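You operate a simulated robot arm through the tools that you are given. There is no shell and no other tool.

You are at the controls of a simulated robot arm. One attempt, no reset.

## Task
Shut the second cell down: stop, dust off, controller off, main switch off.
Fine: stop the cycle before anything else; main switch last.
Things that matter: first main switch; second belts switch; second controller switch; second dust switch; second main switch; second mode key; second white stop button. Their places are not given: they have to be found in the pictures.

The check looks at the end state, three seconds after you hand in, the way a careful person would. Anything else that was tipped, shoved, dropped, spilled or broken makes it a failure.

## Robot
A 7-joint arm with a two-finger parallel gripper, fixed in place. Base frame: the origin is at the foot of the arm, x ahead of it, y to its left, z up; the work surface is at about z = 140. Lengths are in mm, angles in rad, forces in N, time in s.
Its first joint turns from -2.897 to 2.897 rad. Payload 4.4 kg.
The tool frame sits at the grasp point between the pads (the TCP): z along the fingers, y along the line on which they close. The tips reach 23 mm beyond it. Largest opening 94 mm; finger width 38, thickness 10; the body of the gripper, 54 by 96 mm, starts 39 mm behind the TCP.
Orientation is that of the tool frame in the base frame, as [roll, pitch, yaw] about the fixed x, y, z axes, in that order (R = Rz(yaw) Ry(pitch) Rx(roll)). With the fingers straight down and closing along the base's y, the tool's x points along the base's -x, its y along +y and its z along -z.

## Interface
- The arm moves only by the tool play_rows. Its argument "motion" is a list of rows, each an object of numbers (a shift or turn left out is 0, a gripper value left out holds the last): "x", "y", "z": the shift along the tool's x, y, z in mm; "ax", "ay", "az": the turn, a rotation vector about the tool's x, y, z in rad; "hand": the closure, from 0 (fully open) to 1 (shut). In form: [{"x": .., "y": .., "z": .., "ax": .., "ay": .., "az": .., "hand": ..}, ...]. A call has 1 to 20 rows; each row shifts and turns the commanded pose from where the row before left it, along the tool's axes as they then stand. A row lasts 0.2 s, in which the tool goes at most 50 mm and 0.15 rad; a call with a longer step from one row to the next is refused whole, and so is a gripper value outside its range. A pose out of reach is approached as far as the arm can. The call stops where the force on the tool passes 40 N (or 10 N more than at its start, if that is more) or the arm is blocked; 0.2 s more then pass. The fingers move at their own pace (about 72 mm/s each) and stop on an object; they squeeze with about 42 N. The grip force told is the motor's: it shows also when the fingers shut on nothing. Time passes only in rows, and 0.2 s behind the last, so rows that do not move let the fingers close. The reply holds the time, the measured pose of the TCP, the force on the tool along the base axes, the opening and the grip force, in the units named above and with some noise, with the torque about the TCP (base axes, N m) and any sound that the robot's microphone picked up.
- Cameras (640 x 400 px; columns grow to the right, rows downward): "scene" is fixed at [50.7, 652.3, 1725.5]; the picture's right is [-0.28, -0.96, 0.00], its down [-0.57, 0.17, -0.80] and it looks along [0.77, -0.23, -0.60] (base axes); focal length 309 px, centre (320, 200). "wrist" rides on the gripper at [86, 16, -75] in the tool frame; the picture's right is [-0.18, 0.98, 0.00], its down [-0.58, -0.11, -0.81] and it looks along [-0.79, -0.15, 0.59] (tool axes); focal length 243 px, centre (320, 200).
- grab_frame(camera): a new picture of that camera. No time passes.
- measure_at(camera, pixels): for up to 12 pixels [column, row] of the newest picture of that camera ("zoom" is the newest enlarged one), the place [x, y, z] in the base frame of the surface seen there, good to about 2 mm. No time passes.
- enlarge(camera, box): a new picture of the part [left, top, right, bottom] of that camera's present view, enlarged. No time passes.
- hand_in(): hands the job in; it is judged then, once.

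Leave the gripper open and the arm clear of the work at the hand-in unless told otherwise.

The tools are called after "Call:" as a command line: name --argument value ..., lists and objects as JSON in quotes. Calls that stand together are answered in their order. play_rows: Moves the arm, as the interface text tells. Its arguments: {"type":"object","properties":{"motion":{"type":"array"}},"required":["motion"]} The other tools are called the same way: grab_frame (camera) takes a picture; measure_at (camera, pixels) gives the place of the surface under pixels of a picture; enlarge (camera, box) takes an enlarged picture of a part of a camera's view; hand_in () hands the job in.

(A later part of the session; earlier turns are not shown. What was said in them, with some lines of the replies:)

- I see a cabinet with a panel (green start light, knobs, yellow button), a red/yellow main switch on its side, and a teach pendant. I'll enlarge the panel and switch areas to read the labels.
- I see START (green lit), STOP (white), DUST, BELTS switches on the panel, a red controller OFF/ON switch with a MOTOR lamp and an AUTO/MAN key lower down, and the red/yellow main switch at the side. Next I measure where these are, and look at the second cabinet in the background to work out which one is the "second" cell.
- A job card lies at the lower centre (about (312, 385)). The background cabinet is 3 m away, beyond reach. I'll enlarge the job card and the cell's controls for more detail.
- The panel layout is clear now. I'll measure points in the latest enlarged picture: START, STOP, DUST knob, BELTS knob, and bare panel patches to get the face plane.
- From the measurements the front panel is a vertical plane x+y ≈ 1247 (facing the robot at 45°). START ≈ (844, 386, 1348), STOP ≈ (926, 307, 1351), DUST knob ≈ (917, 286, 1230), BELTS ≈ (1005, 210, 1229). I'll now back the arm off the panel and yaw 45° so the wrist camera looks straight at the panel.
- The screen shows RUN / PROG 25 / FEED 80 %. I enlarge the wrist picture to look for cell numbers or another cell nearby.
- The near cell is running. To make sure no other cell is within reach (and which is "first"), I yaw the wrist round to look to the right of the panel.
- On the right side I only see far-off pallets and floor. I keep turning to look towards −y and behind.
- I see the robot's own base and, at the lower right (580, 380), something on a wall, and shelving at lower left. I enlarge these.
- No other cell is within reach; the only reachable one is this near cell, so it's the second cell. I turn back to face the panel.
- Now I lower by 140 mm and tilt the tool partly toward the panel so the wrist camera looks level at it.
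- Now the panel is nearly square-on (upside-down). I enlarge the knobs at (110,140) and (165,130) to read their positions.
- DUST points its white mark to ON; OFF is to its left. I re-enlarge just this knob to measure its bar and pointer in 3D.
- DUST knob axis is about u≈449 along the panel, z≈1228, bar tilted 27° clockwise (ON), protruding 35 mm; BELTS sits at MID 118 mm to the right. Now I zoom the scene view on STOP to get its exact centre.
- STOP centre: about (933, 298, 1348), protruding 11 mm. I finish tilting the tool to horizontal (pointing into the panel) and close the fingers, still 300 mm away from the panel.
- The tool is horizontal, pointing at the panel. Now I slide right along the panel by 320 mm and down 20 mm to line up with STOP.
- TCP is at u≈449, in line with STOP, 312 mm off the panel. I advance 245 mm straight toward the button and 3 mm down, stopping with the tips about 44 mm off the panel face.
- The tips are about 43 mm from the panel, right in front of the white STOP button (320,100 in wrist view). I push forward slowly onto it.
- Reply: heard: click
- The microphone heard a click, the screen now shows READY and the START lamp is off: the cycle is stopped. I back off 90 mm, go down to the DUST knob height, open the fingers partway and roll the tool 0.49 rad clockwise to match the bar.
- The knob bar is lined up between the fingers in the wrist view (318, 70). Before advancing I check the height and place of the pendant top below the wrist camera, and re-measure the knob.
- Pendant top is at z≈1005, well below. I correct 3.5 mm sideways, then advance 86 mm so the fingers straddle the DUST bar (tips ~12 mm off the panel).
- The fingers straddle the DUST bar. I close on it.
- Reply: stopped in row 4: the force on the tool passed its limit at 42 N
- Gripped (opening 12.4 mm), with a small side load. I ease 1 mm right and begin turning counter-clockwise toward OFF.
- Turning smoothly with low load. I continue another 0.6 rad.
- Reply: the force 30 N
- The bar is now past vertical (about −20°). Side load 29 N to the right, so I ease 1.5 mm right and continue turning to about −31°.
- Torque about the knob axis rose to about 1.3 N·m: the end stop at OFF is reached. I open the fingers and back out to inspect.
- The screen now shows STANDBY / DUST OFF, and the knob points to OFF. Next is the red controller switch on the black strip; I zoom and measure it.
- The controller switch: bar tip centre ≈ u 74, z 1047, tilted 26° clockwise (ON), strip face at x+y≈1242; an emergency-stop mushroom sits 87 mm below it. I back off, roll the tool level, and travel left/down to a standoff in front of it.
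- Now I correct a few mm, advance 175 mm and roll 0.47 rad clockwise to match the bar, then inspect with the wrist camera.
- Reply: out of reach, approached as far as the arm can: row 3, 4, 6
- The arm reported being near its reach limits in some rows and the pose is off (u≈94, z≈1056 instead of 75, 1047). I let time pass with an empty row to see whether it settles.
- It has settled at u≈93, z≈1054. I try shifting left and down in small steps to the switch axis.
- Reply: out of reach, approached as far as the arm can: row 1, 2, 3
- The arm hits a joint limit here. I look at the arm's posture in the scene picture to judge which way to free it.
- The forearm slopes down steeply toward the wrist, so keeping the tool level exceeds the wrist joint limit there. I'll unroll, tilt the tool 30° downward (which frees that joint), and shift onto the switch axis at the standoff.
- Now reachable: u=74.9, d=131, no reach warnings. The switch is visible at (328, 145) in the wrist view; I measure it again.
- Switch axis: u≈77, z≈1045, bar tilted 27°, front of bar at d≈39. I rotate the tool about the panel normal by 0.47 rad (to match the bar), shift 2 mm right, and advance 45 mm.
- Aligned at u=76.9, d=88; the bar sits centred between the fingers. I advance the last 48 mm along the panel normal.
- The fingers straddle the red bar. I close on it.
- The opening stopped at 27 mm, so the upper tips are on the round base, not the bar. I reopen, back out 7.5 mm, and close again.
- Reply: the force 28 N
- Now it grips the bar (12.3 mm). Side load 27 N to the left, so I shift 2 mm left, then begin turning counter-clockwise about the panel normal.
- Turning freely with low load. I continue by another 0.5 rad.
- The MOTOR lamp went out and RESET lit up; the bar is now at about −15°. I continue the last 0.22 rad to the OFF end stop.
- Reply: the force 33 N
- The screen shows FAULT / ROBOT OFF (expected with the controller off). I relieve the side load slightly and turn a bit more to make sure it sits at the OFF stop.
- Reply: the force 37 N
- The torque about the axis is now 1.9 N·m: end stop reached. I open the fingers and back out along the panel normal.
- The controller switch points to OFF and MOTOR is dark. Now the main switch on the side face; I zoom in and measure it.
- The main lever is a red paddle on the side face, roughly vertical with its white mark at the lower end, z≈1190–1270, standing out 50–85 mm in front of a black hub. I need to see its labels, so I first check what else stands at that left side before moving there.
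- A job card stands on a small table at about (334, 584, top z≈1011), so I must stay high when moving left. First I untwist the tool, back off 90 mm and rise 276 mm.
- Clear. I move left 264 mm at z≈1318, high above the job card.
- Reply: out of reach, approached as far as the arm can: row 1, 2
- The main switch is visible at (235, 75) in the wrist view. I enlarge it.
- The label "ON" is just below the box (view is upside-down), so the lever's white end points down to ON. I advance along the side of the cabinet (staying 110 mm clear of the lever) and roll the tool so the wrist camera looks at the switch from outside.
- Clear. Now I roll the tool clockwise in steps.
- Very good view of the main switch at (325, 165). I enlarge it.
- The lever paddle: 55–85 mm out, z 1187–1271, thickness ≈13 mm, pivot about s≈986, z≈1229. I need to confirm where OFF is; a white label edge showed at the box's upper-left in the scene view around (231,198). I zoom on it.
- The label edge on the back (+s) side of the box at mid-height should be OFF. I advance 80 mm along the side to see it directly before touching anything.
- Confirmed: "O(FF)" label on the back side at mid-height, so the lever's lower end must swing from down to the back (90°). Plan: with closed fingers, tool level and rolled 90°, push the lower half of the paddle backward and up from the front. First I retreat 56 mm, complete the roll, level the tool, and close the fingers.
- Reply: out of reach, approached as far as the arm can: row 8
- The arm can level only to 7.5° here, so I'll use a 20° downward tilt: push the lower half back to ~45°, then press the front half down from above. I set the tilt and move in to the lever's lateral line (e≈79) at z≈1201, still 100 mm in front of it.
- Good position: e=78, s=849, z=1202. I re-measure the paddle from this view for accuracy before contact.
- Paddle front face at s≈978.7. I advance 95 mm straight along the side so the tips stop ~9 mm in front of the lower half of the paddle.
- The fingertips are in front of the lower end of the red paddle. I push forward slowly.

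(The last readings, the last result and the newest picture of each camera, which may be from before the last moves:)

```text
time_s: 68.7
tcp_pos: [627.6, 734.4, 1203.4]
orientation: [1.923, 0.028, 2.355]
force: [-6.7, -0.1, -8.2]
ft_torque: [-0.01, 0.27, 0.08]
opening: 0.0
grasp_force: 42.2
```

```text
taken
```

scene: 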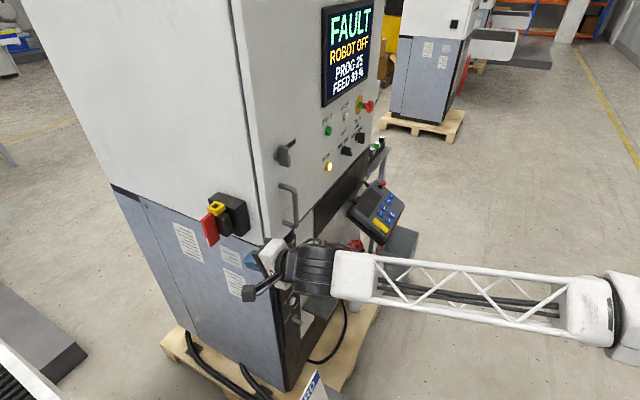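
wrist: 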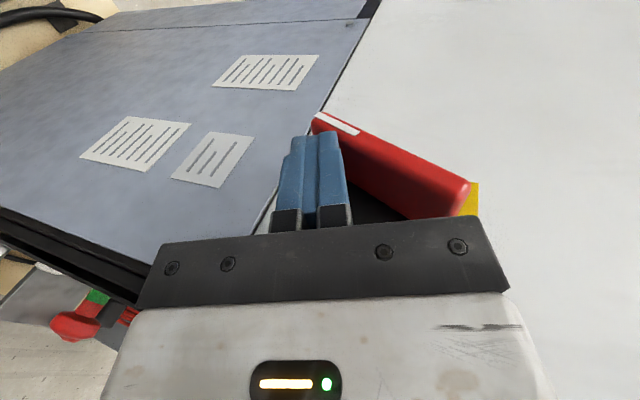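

The paddle turns easily (about 21° now, low force). I continue along the arc to about 45°.

Call:
play_rows --motion '[{"z": 2.4, "y": 2.2}, {"z": 2.4, "y": 2.2}, {"z": 2.2, "y": 2.3}, {}]'

Call:
grab_frame --camera "wrist"

Call:
enlarge --camera "scene" --box '[170, 180, 290, 280]'

```text
time_s: 69.7
tcp_pos: [633.9, 741.4, 1207.3]
orientation: [1.921, 0.026, 2.354]
force: [-3.1, 4.2, -15.0]
ft_torque: [-0.05, 0.49, 0.15]
opening: 0.0
grasp_force: 41.7
```

```text
taken
```

wrist: 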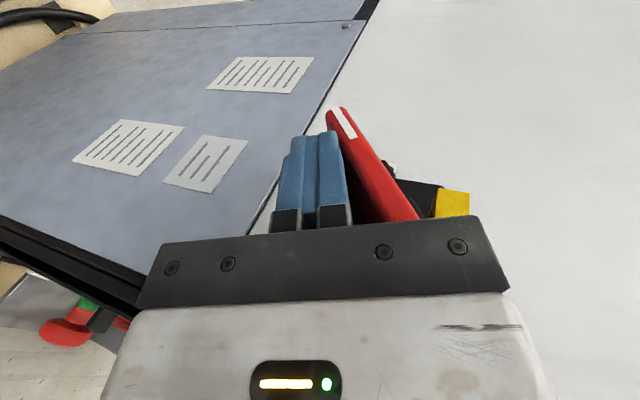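

```text
4.00 times, centred on (230, 230) of scene
```

zoom: 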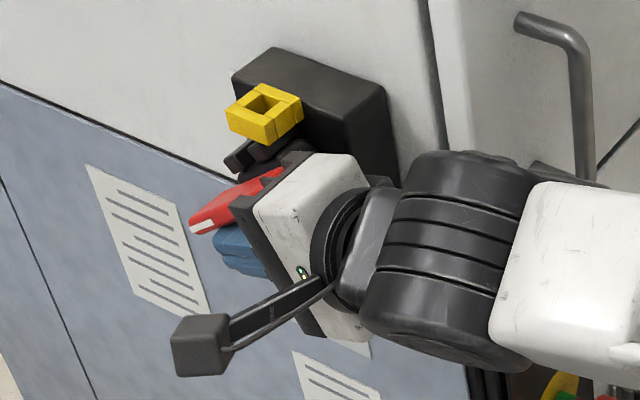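

Paddle at about 45°. I lift 5 mm more along the arc to get to roughly 60°.

Call:
play_rows --motion '[{"z": -0.5, "y": 1.8}, {"z": -0.4, "y": 1.8}, {"z": -0.4, "y": 1.8}, {}]'

Call:
grab_frame --camera "wrist"

Call:
grab_frame --camera "scene"

```text
time_s: 70.5
tcp_pos: [635.1, 740.9, 1209.3]
orientation: [1.928, 0.026, 2.352]
force: [-0.2, -0.6, -1.1]
ft_torque: [0.01, 0.01, -0.02]
opening: 0.0
grasp_force: 42.2
stopped in row 4: the force on the tool passed its limit at 45 N (the readings are from after the stop); the commanded pose is now the measured one
```

```text
taken
```

wrist: 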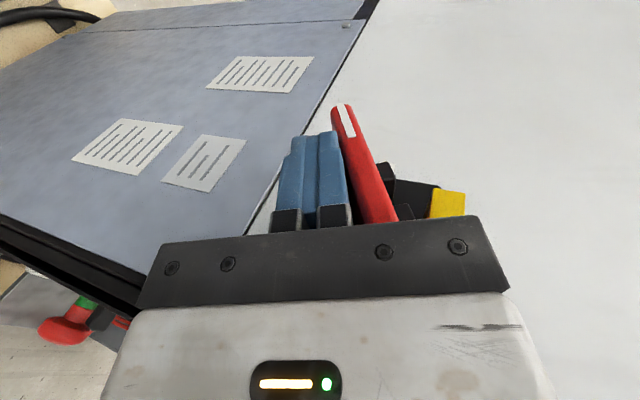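

```text
taken
```

scene: 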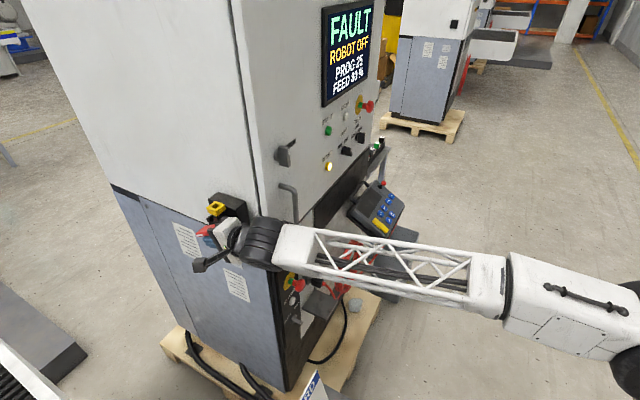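

The force reached 45 N then dropped; the paddle sits at roughly 60°, screen unchanged. Now I retreat 120 mm, tilt further down, and rise above the paddle's front half for pressing it down.

Call:
play_rows --motion '[{"z": -37.6, "y": -13.7}, {"z": -37.6, "y": -13.7}, {"z": -37.6, "y": -13.7}, {"ax": 0.125}, {"ax": 0.125}, {"y": 39.2, "z": -26.9, "x": 2.5}, {"y": 39.2, "z": -26.9, "x": 2.5}, {}]'

Call:
grab_frame --camera "wrist"

Call:
enlarge --camera "scene" --box '[170, 180, 290, 280]'

```text
time_s: 72.3
tcp_pos: [543.9, 662.6, 1305.4]
orientation: [2.176, 0.026, 2.356]
force: [-0.9, 0.3, -0.4]
ft_torque: [-0.02, 0.01, 0.02]
opening: 0.1
grasp_force: 41.8
```

```text
taken
```

wrist: 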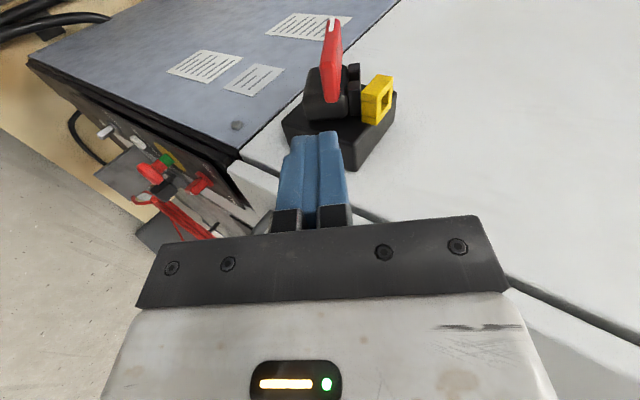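

```text
4.00 times, centred on (230, 230) of scene
```

zoom: 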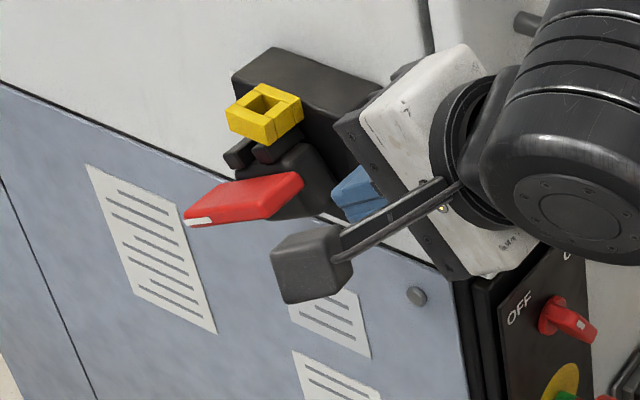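

The paddle stays in its turned position. I zoom in with the wrist camera and measure its angle.

Call:
enlarge --camera "wrist" --box '[270, 0, 410, 150]'

```text
2.67 times, centred on (340, 75) of wrist
```

zoom: 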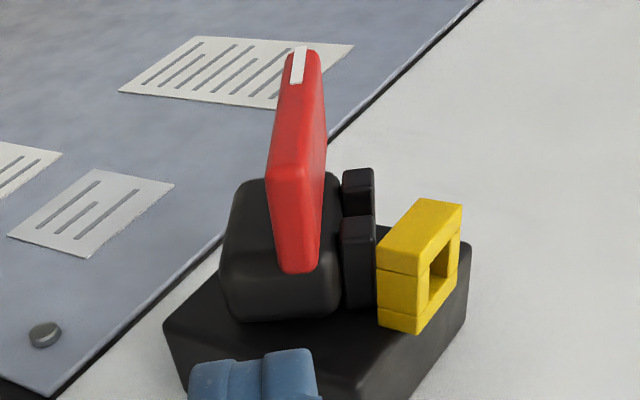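

Call:
measure_at --camera "zoom" --pixels '[[300, 58], [296, 110], [295, 160], [292, 200], [297, 255], [320, 100], [322, 150], [358, 190], [360, 240], [395, 290], [260, 200], [280, 160]]'

```text
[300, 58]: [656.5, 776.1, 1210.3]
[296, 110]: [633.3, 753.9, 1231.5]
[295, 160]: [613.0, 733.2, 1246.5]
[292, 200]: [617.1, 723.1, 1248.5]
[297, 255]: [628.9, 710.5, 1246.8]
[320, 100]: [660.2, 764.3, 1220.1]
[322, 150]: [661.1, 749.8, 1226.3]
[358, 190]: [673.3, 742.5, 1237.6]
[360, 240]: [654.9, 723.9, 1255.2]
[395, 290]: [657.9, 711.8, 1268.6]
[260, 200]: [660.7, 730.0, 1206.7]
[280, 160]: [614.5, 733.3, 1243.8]
```

Paddle measured at about 59° (needs 90°). I move forward over its front half at z≈1305, clear above it and the yellow hasp.

Call:
play_rows --motion '[{"z": 37.5, "y": 25.7, "x": -2}, {"z": 37.5, "y": 25.7, "x": -2}, {}]'

Call:
grab_frame --camera "wrist"

Call:
enlarge --camera "scene" --box '[170, 160, 290, 260]'

```text
time_s: 73.1
tcp_pos: [611.7, 724.2, 1305.1]
orientation: [2.177, 0.026, 2.353]
force: [0.9, 0.3, 0.9]
ft_torque: [-0.02, -0.01, -0.02]
opening: 0.3
grasp_force: 41.7
```

```text
taken
```

wrist: 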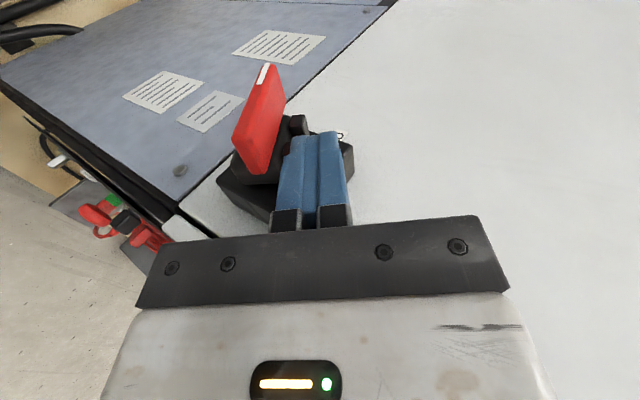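

```text
4.00 times, centred on (230, 210) of scene
```

zoom: 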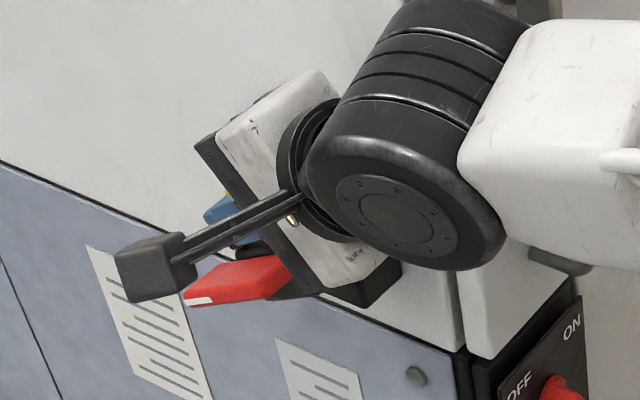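

In position (s=944.6, e=79.5, z=1305). Now I go down: 28 mm to just above the paddle's front half.

Call:
play_rows --motion '[{"y": -11.5, "z": 7.9}, {"y": -9.9, "z": 6.8}, {}]'

Call:
grab_frame --camera "wrist"

```text
time_s: 73.9
tcp_pos: [612.4, 723.2, 1279.0]
orientation: [2.175, 0.026, 2.355]
force: [-0.6, -0.5, 0.1]
ft_torque: [0.0, 0.0, -0.05]
opening: 0.0
grasp_force: 41.8
```

```text
taken
```

wrist: 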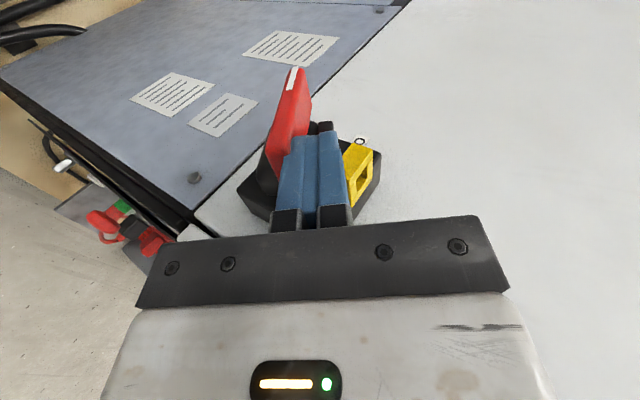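

Fingers right above the front half. I press down slowly.

Call:
play_rows --motion '[{"y": -3.3, "z": 2.26}, {"y": -3.3, "z": 2.26}, {"y": -3.3, "z": 2.26}, {"y": -3.3, "z": 2.26}, {}]'

Call:
grab_frame --camera "wrist"

Call:
grab_frame --camera "scene"

```text
time_s: 75.1
tcp_pos: [611.7, 722.5, 1263.4]
orientation: [2.175, 0.026, 2.353]
force: [-0.6, -2.3, 6.1]
ft_torque: [0.04, 0.01, 0.02]
opening: 0.0
grasp_force: 42.1
```

```text
taken
```

wrist: 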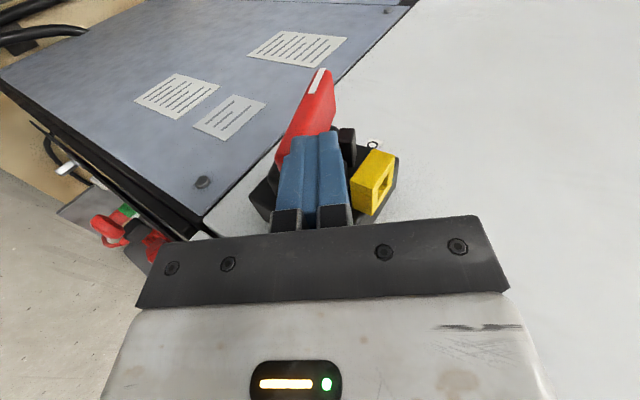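

```text
taken
```

scene: 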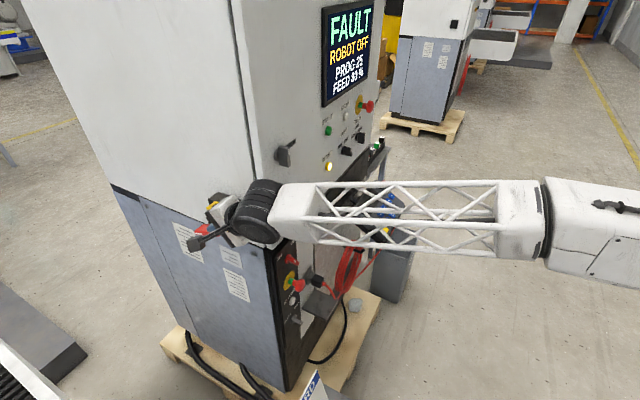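

The paddle is following with only 6 N. I continue pressing down 7 mm more.

Call:
play_rows --motion '[{"y": -2.5, "z": 1.7}, {"y": -2.5, "z": 1.7}, {"y": -1.65, "z": 1.13}, {}]'

Call:
grab_frame --camera "wrist"

Call:
grab_frame --camera "scene"

```text
time_s: 76.1
tcp_pos: [612.2, 722.0, 1254.6]
orientation: [2.176, 0.027, 2.354]
force: [-4.6, 3.8, 6.2]
ft_torque: [0.09, 0.07, 0.09]
opening: 0.0
grasp_force: 42.0
```

```text
taken
```

wrist: 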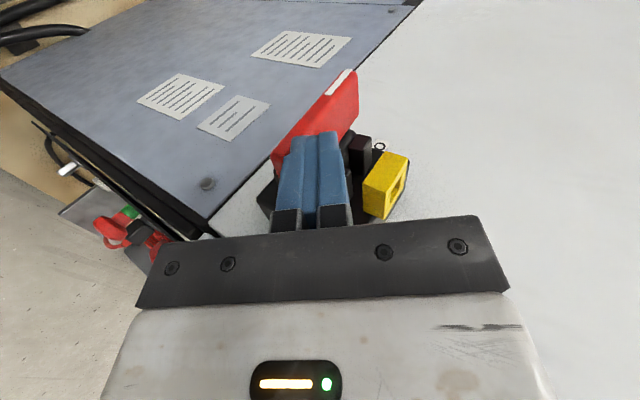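

```text
taken
```

scene: 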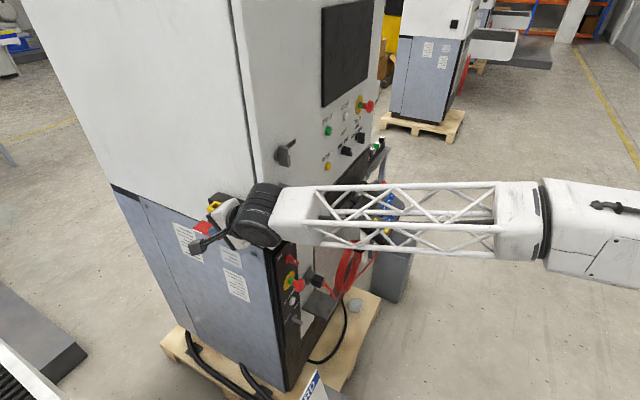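

The screen has gone dark: main power off. I measure the paddle angle to see if it's fully at OFF.

Call:
enlarge --camera "wrist" --box '[250, 50, 410, 210]'

```text
2.50 times, centred on (330, 130) of wrist
```

zoom: 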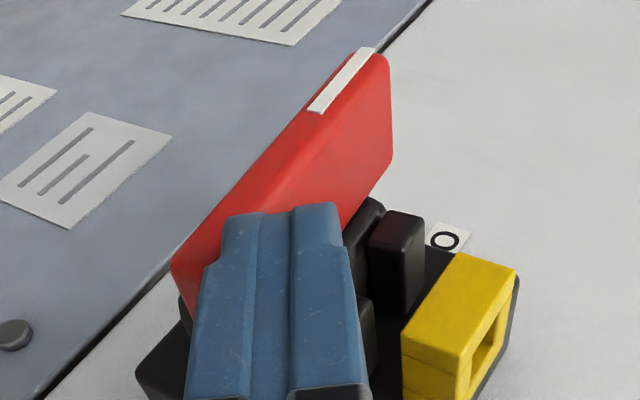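

Call:
measure_at --camera "zoom" --pixels '[[365, 55], [325, 98], [290, 135], [250, 175], [215, 215], [185, 258], [370, 130], [330, 190], [445, 240]]'

```text
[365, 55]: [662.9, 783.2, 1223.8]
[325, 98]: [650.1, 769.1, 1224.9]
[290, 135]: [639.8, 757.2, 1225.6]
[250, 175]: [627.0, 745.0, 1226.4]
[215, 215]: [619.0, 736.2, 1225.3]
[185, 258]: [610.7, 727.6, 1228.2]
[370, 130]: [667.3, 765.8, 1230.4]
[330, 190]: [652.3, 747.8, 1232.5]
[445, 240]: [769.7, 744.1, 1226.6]
```

Paddle is at about 87–88° with its white end pointing back to OFF. I press gently 2–3 mm more to seat it at the stop.

Call:
play_rows --motion '[{"y": -1.0, "z": 0.7}, {"y": -1.0, "z": 0.7}, {}]'

Call:
enlarge --camera "wrist" --box '[250, 50, 410, 210]'

Call:
measure_at --camera "zoom" --pixels '[[365, 55], [325, 98], [290, 135], [250, 175], [215, 215], [185, 258]]'

```text
time_s: 76.9
tcp_pos: [613.2, 720.5, 1252.1]
orientation: [2.177, 0.025, 2.353]
force: [-5.5, -2.6, 7.7]
ft_torque: [0.08, 0.1, 0.09]
opening: 0.0
grasp_force: 42.1
```

```text
2.50 times, centred on (330, 130) of wrist
```

zoom: 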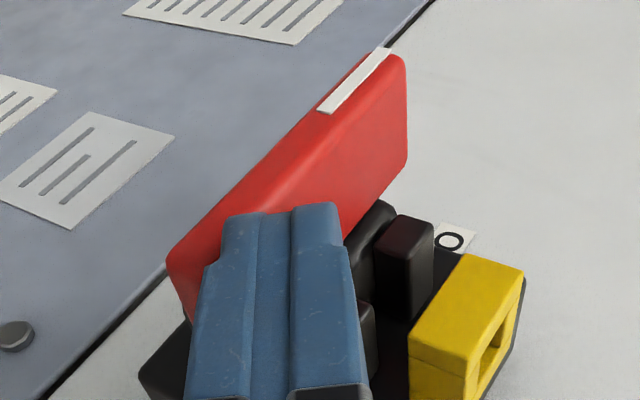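

```text
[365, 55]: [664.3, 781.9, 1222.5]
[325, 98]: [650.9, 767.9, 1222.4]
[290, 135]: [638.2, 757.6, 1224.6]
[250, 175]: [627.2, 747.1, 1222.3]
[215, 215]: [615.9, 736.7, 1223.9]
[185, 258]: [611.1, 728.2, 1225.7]
```

Call:
measure_at --camera "zoom" --pixels '[[383, 55], [355, 80], [328, 107], [300, 140], [270, 170], [230, 205], [200, 240], [400, 90], [345, 205], [375, 165]]'

```text
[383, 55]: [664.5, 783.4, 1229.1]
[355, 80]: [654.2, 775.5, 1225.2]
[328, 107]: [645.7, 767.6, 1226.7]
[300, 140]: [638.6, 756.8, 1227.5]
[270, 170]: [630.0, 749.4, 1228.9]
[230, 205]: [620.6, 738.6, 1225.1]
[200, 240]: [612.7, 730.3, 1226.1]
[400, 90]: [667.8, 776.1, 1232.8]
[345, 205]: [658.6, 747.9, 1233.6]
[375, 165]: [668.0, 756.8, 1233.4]
```

Now practically horizontal (89°), the white mark pointing at OFF. One more 1 mm nudge to check it's against its stop.

Call:
play_rows --motion '[{"y": -0.8, "z": 0.6}, {}]'

```text
time_s: 77.5
tcp_pos: [612.2, 722.1, 1251.6]
orientation: [2.175, 0.026, 2.353]
force: [-6.7, -2.5, 10.4]
ft_torque: [0.11, 0.06, 0.06]
opening: 0.1
grasp_force: 41.9
```

Force is rising with hardly any movement: it's at the stop. I lift straight up 45 mm and then retreat toward the robot.

Call:
play_rows --motion '[{"y": 12.4, "z": -8.5}, {"y": 24.7, "z": -17}, {"z": -37.5, "y": -25.7}, {"z": -37.5, "y": -25.7}, {"z": -37.5, "y": -25.7}, {}]'

Call:
grab_frame --camera "wrist"

Call:
grab_frame --camera "scene"

```text
time_s: 78.9
tcp_pos: [511.4, 623.2, 1295.0]
orientation: [2.176, 0.025, 2.352]
force: [-0.3, 0.2, 0.2]
ft_torque: [0.04, -0.02, 0.0]
opening: 0.0
grasp_force: 42.3
```

```text
taken
```

wrist: 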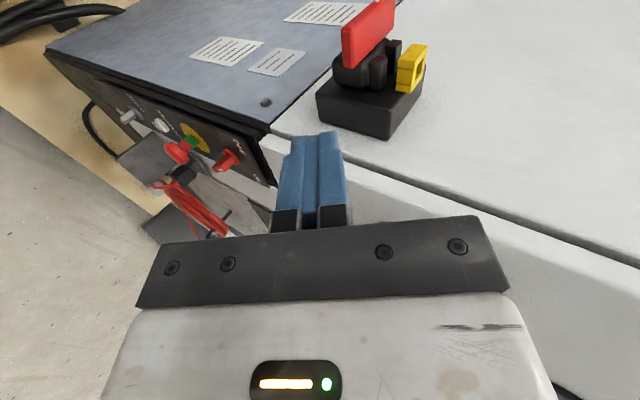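

```text
taken
```

scene: 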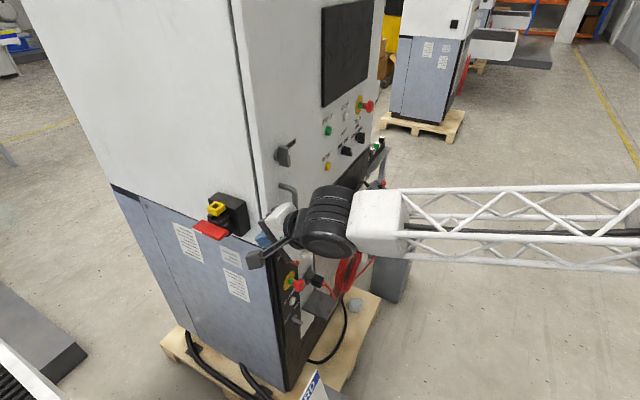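

The main lever stays horizontal at OFF, the screen is dark. I retreat further, open the gripper and then inspect everything.

Call:
play_rows --motion '[{"z": -37.5, "y": -25.7, "hand": 0}, {"z": -37.5, "y": -25.7}, {"z": -37.5, "y": -25.7}, {"y": 37, "z": -25.4}, {"y": 37, "z": -25.4}, {"x": -40}, {"x": -40}, {"x": -40}, {"x": -40}, {}, {}]'

Call:
grab_frame --camera "scene"

Call:
enlarge --camera "scene" --box '[170, 180, 290, 280]'

Call:
grab_frame --camera "wrist"

```text
time_s: 81.3
tcp_pos: [529.2, 417.3, 1391.9]
orientation: [2.175, 0.026, 2.355]
force: [0.3, 0.8, 0.5]
ft_torque: [-0.04, -0.01, 0.0]
opening: 94.0
grasp_force: 0.0
```

```text
taken
```

scene: 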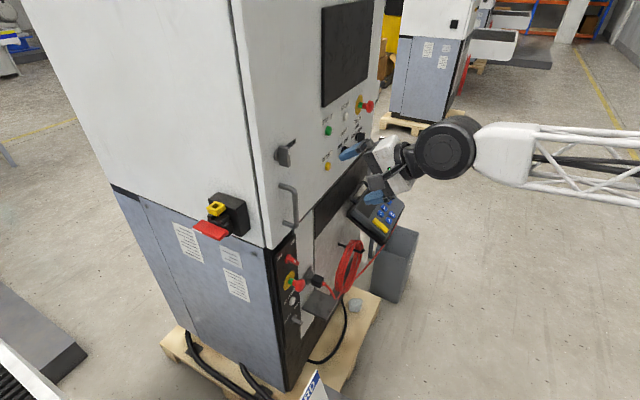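

```text
4.00 times, centred on (230, 230) of scene
```

zoom: 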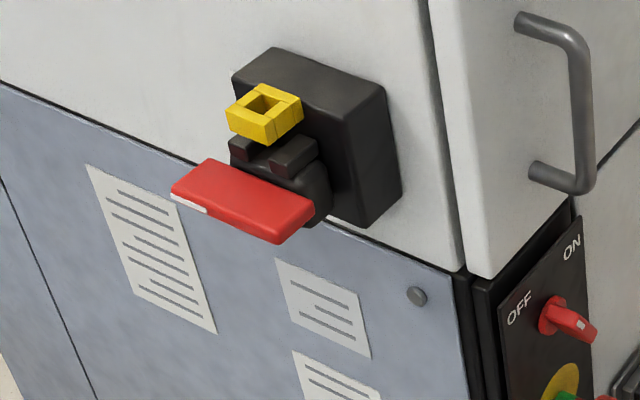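

```text
taken
```

wrist: 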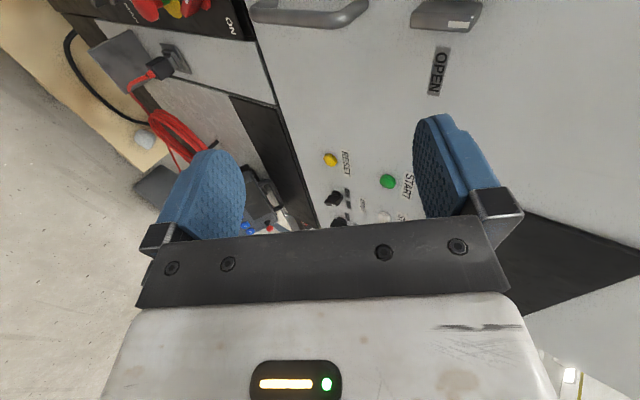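

I verify the final states: paddle angle, controller strip (E-stop, key), and panel knobs.

Call:
enlarge --camera "scene" --box '[260, 230, 340, 330]'

Call:
enlarge --camera "scene" --box '[300, 80, 400, 180]'

Call:
enlarge --camera "scene" --box '[200, 200, 250, 250]'

Call:
measure_at --camera "zoom" --pixels '[[100, 240], [150, 262], [200, 290], [250, 305], [110, 205], [270, 260]]'

```text
4.00 times, centred on (300, 280) of scene
```

zoom: 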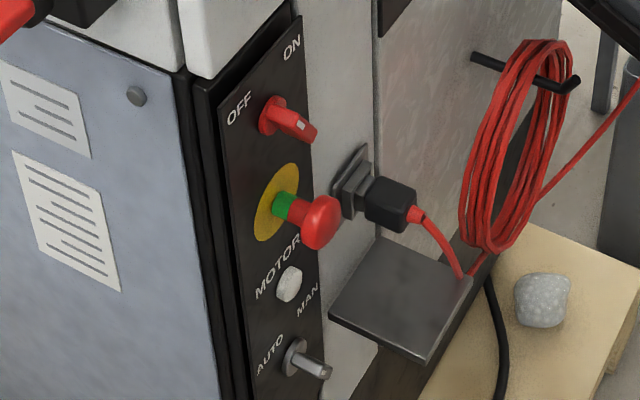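

```text
4.00 times, centred on (350, 130) of scene
```

zoom: 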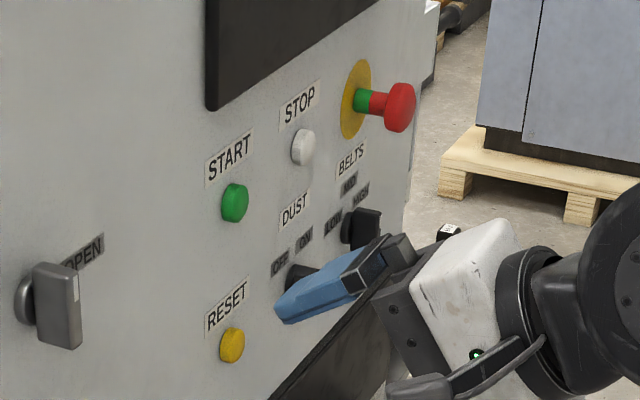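

```text
8.00 times, centred on (225, 225) of scene
```

zoom: 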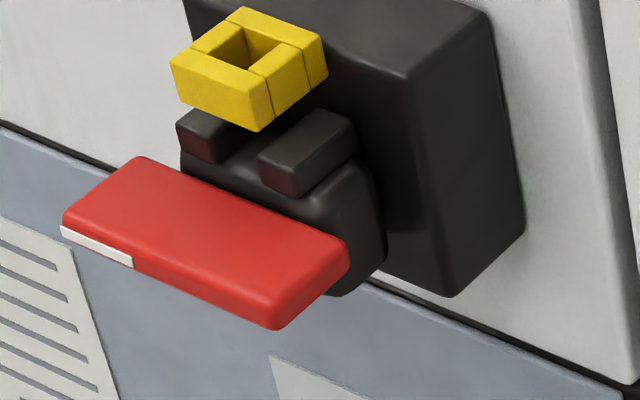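

```text
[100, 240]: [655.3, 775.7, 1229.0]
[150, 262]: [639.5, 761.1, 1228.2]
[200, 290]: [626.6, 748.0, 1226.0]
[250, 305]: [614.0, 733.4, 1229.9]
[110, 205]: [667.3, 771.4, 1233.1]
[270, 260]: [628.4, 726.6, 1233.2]
```

The main lever is exactly horizontal (upper face z 1233.1/1233.2 at both ends), controller at OFF, key and E-stops untouched. I back the arm a bit further off and check DUST/BELTS once more.

Call:
play_rows --motion '[{"z": -37.5, "y": -25.7}, {"z": -37.5, "y": -25.7}, {"y": 37, "z": -25.4}, {"y": 37, "z": -25.4}, {}]'

Call:
grab_frame --camera "scene"

Call:
enlarge --camera "scene" --box '[300, 80, 400, 180]'

```text
time_s: 82.5
tcp_pos: [461.7, 358.5, 1484.6]
orientation: [2.178, 0.026, 2.353]
force: [0.8, -0.7, 0.6]
ft_torque: [0.02, -0.02, -0.01]
opening: 93.9
grasp_force: 0.0
```

```text
taken
```

scene: 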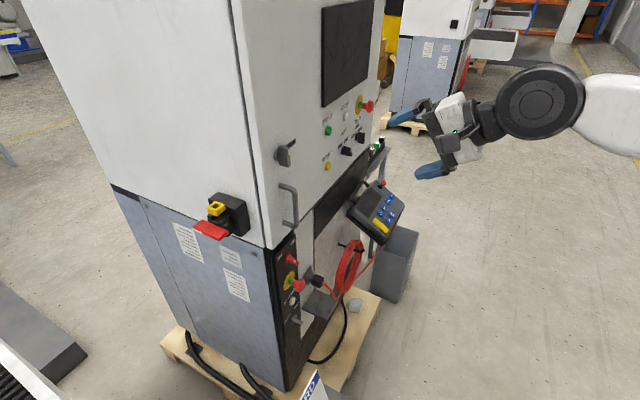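

```text
4.00 times, centred on (350, 130) of scene
```

zoom: 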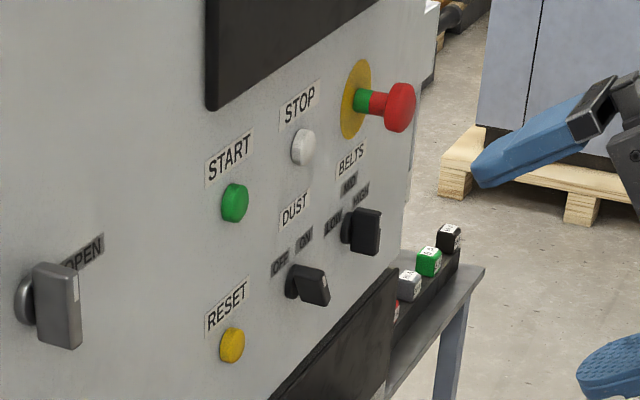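

Everything is as wanted. The cycle was stopped first, DUST points to OFF, the controller is at OFF, and the main switch was turned last and is at OFF with the screen dark. BELTS is still at MID, and the mode key and E-stops are untouched. The gripper is open and the arm is clear, so I hand in.

Call:
hand_in

```text
The job is handed in.
```

I shut the second cell down in the order you asked and handed the job in. I have no verdict back yet.

| Step | What I did | What I saw |
|---|---|---|
| 1. Stop | Pressed the white STOP button | A click; the screen changed from RUN to READY and the START lamp went out |
| 2. Dust off | Turned the DUST switch to OFF | The screen showed STANDBY / DUST OFF |
| 3. Controller off | Turned the red controller switch to OFF | The MOTOR lamp went out; the screen showed FAULT / ROBOT OFF |
| 4. Main switch off | Turned the main lever to OFF | The lever is horizontal, pointing at its OFF label; the screen is dark |

- **Which cell:** I took the near cabinet as the second cell. I saw no cell number on it. The other cabinet I measured stands about 3 m away, and I saw no other cell within the arm's reach.
- **Main lever:** It took two pushes, one from the front and one from above. One push briefly reached 45 N and was cut short, but nothing shifted other than the lever.
- **Left alone:** The belts switch is still at MID, and the mode key, both emergency stops and the first main switch were not touched.

I saw nothing tipped or moved. The gripper is open and the arm is clear of the cell.
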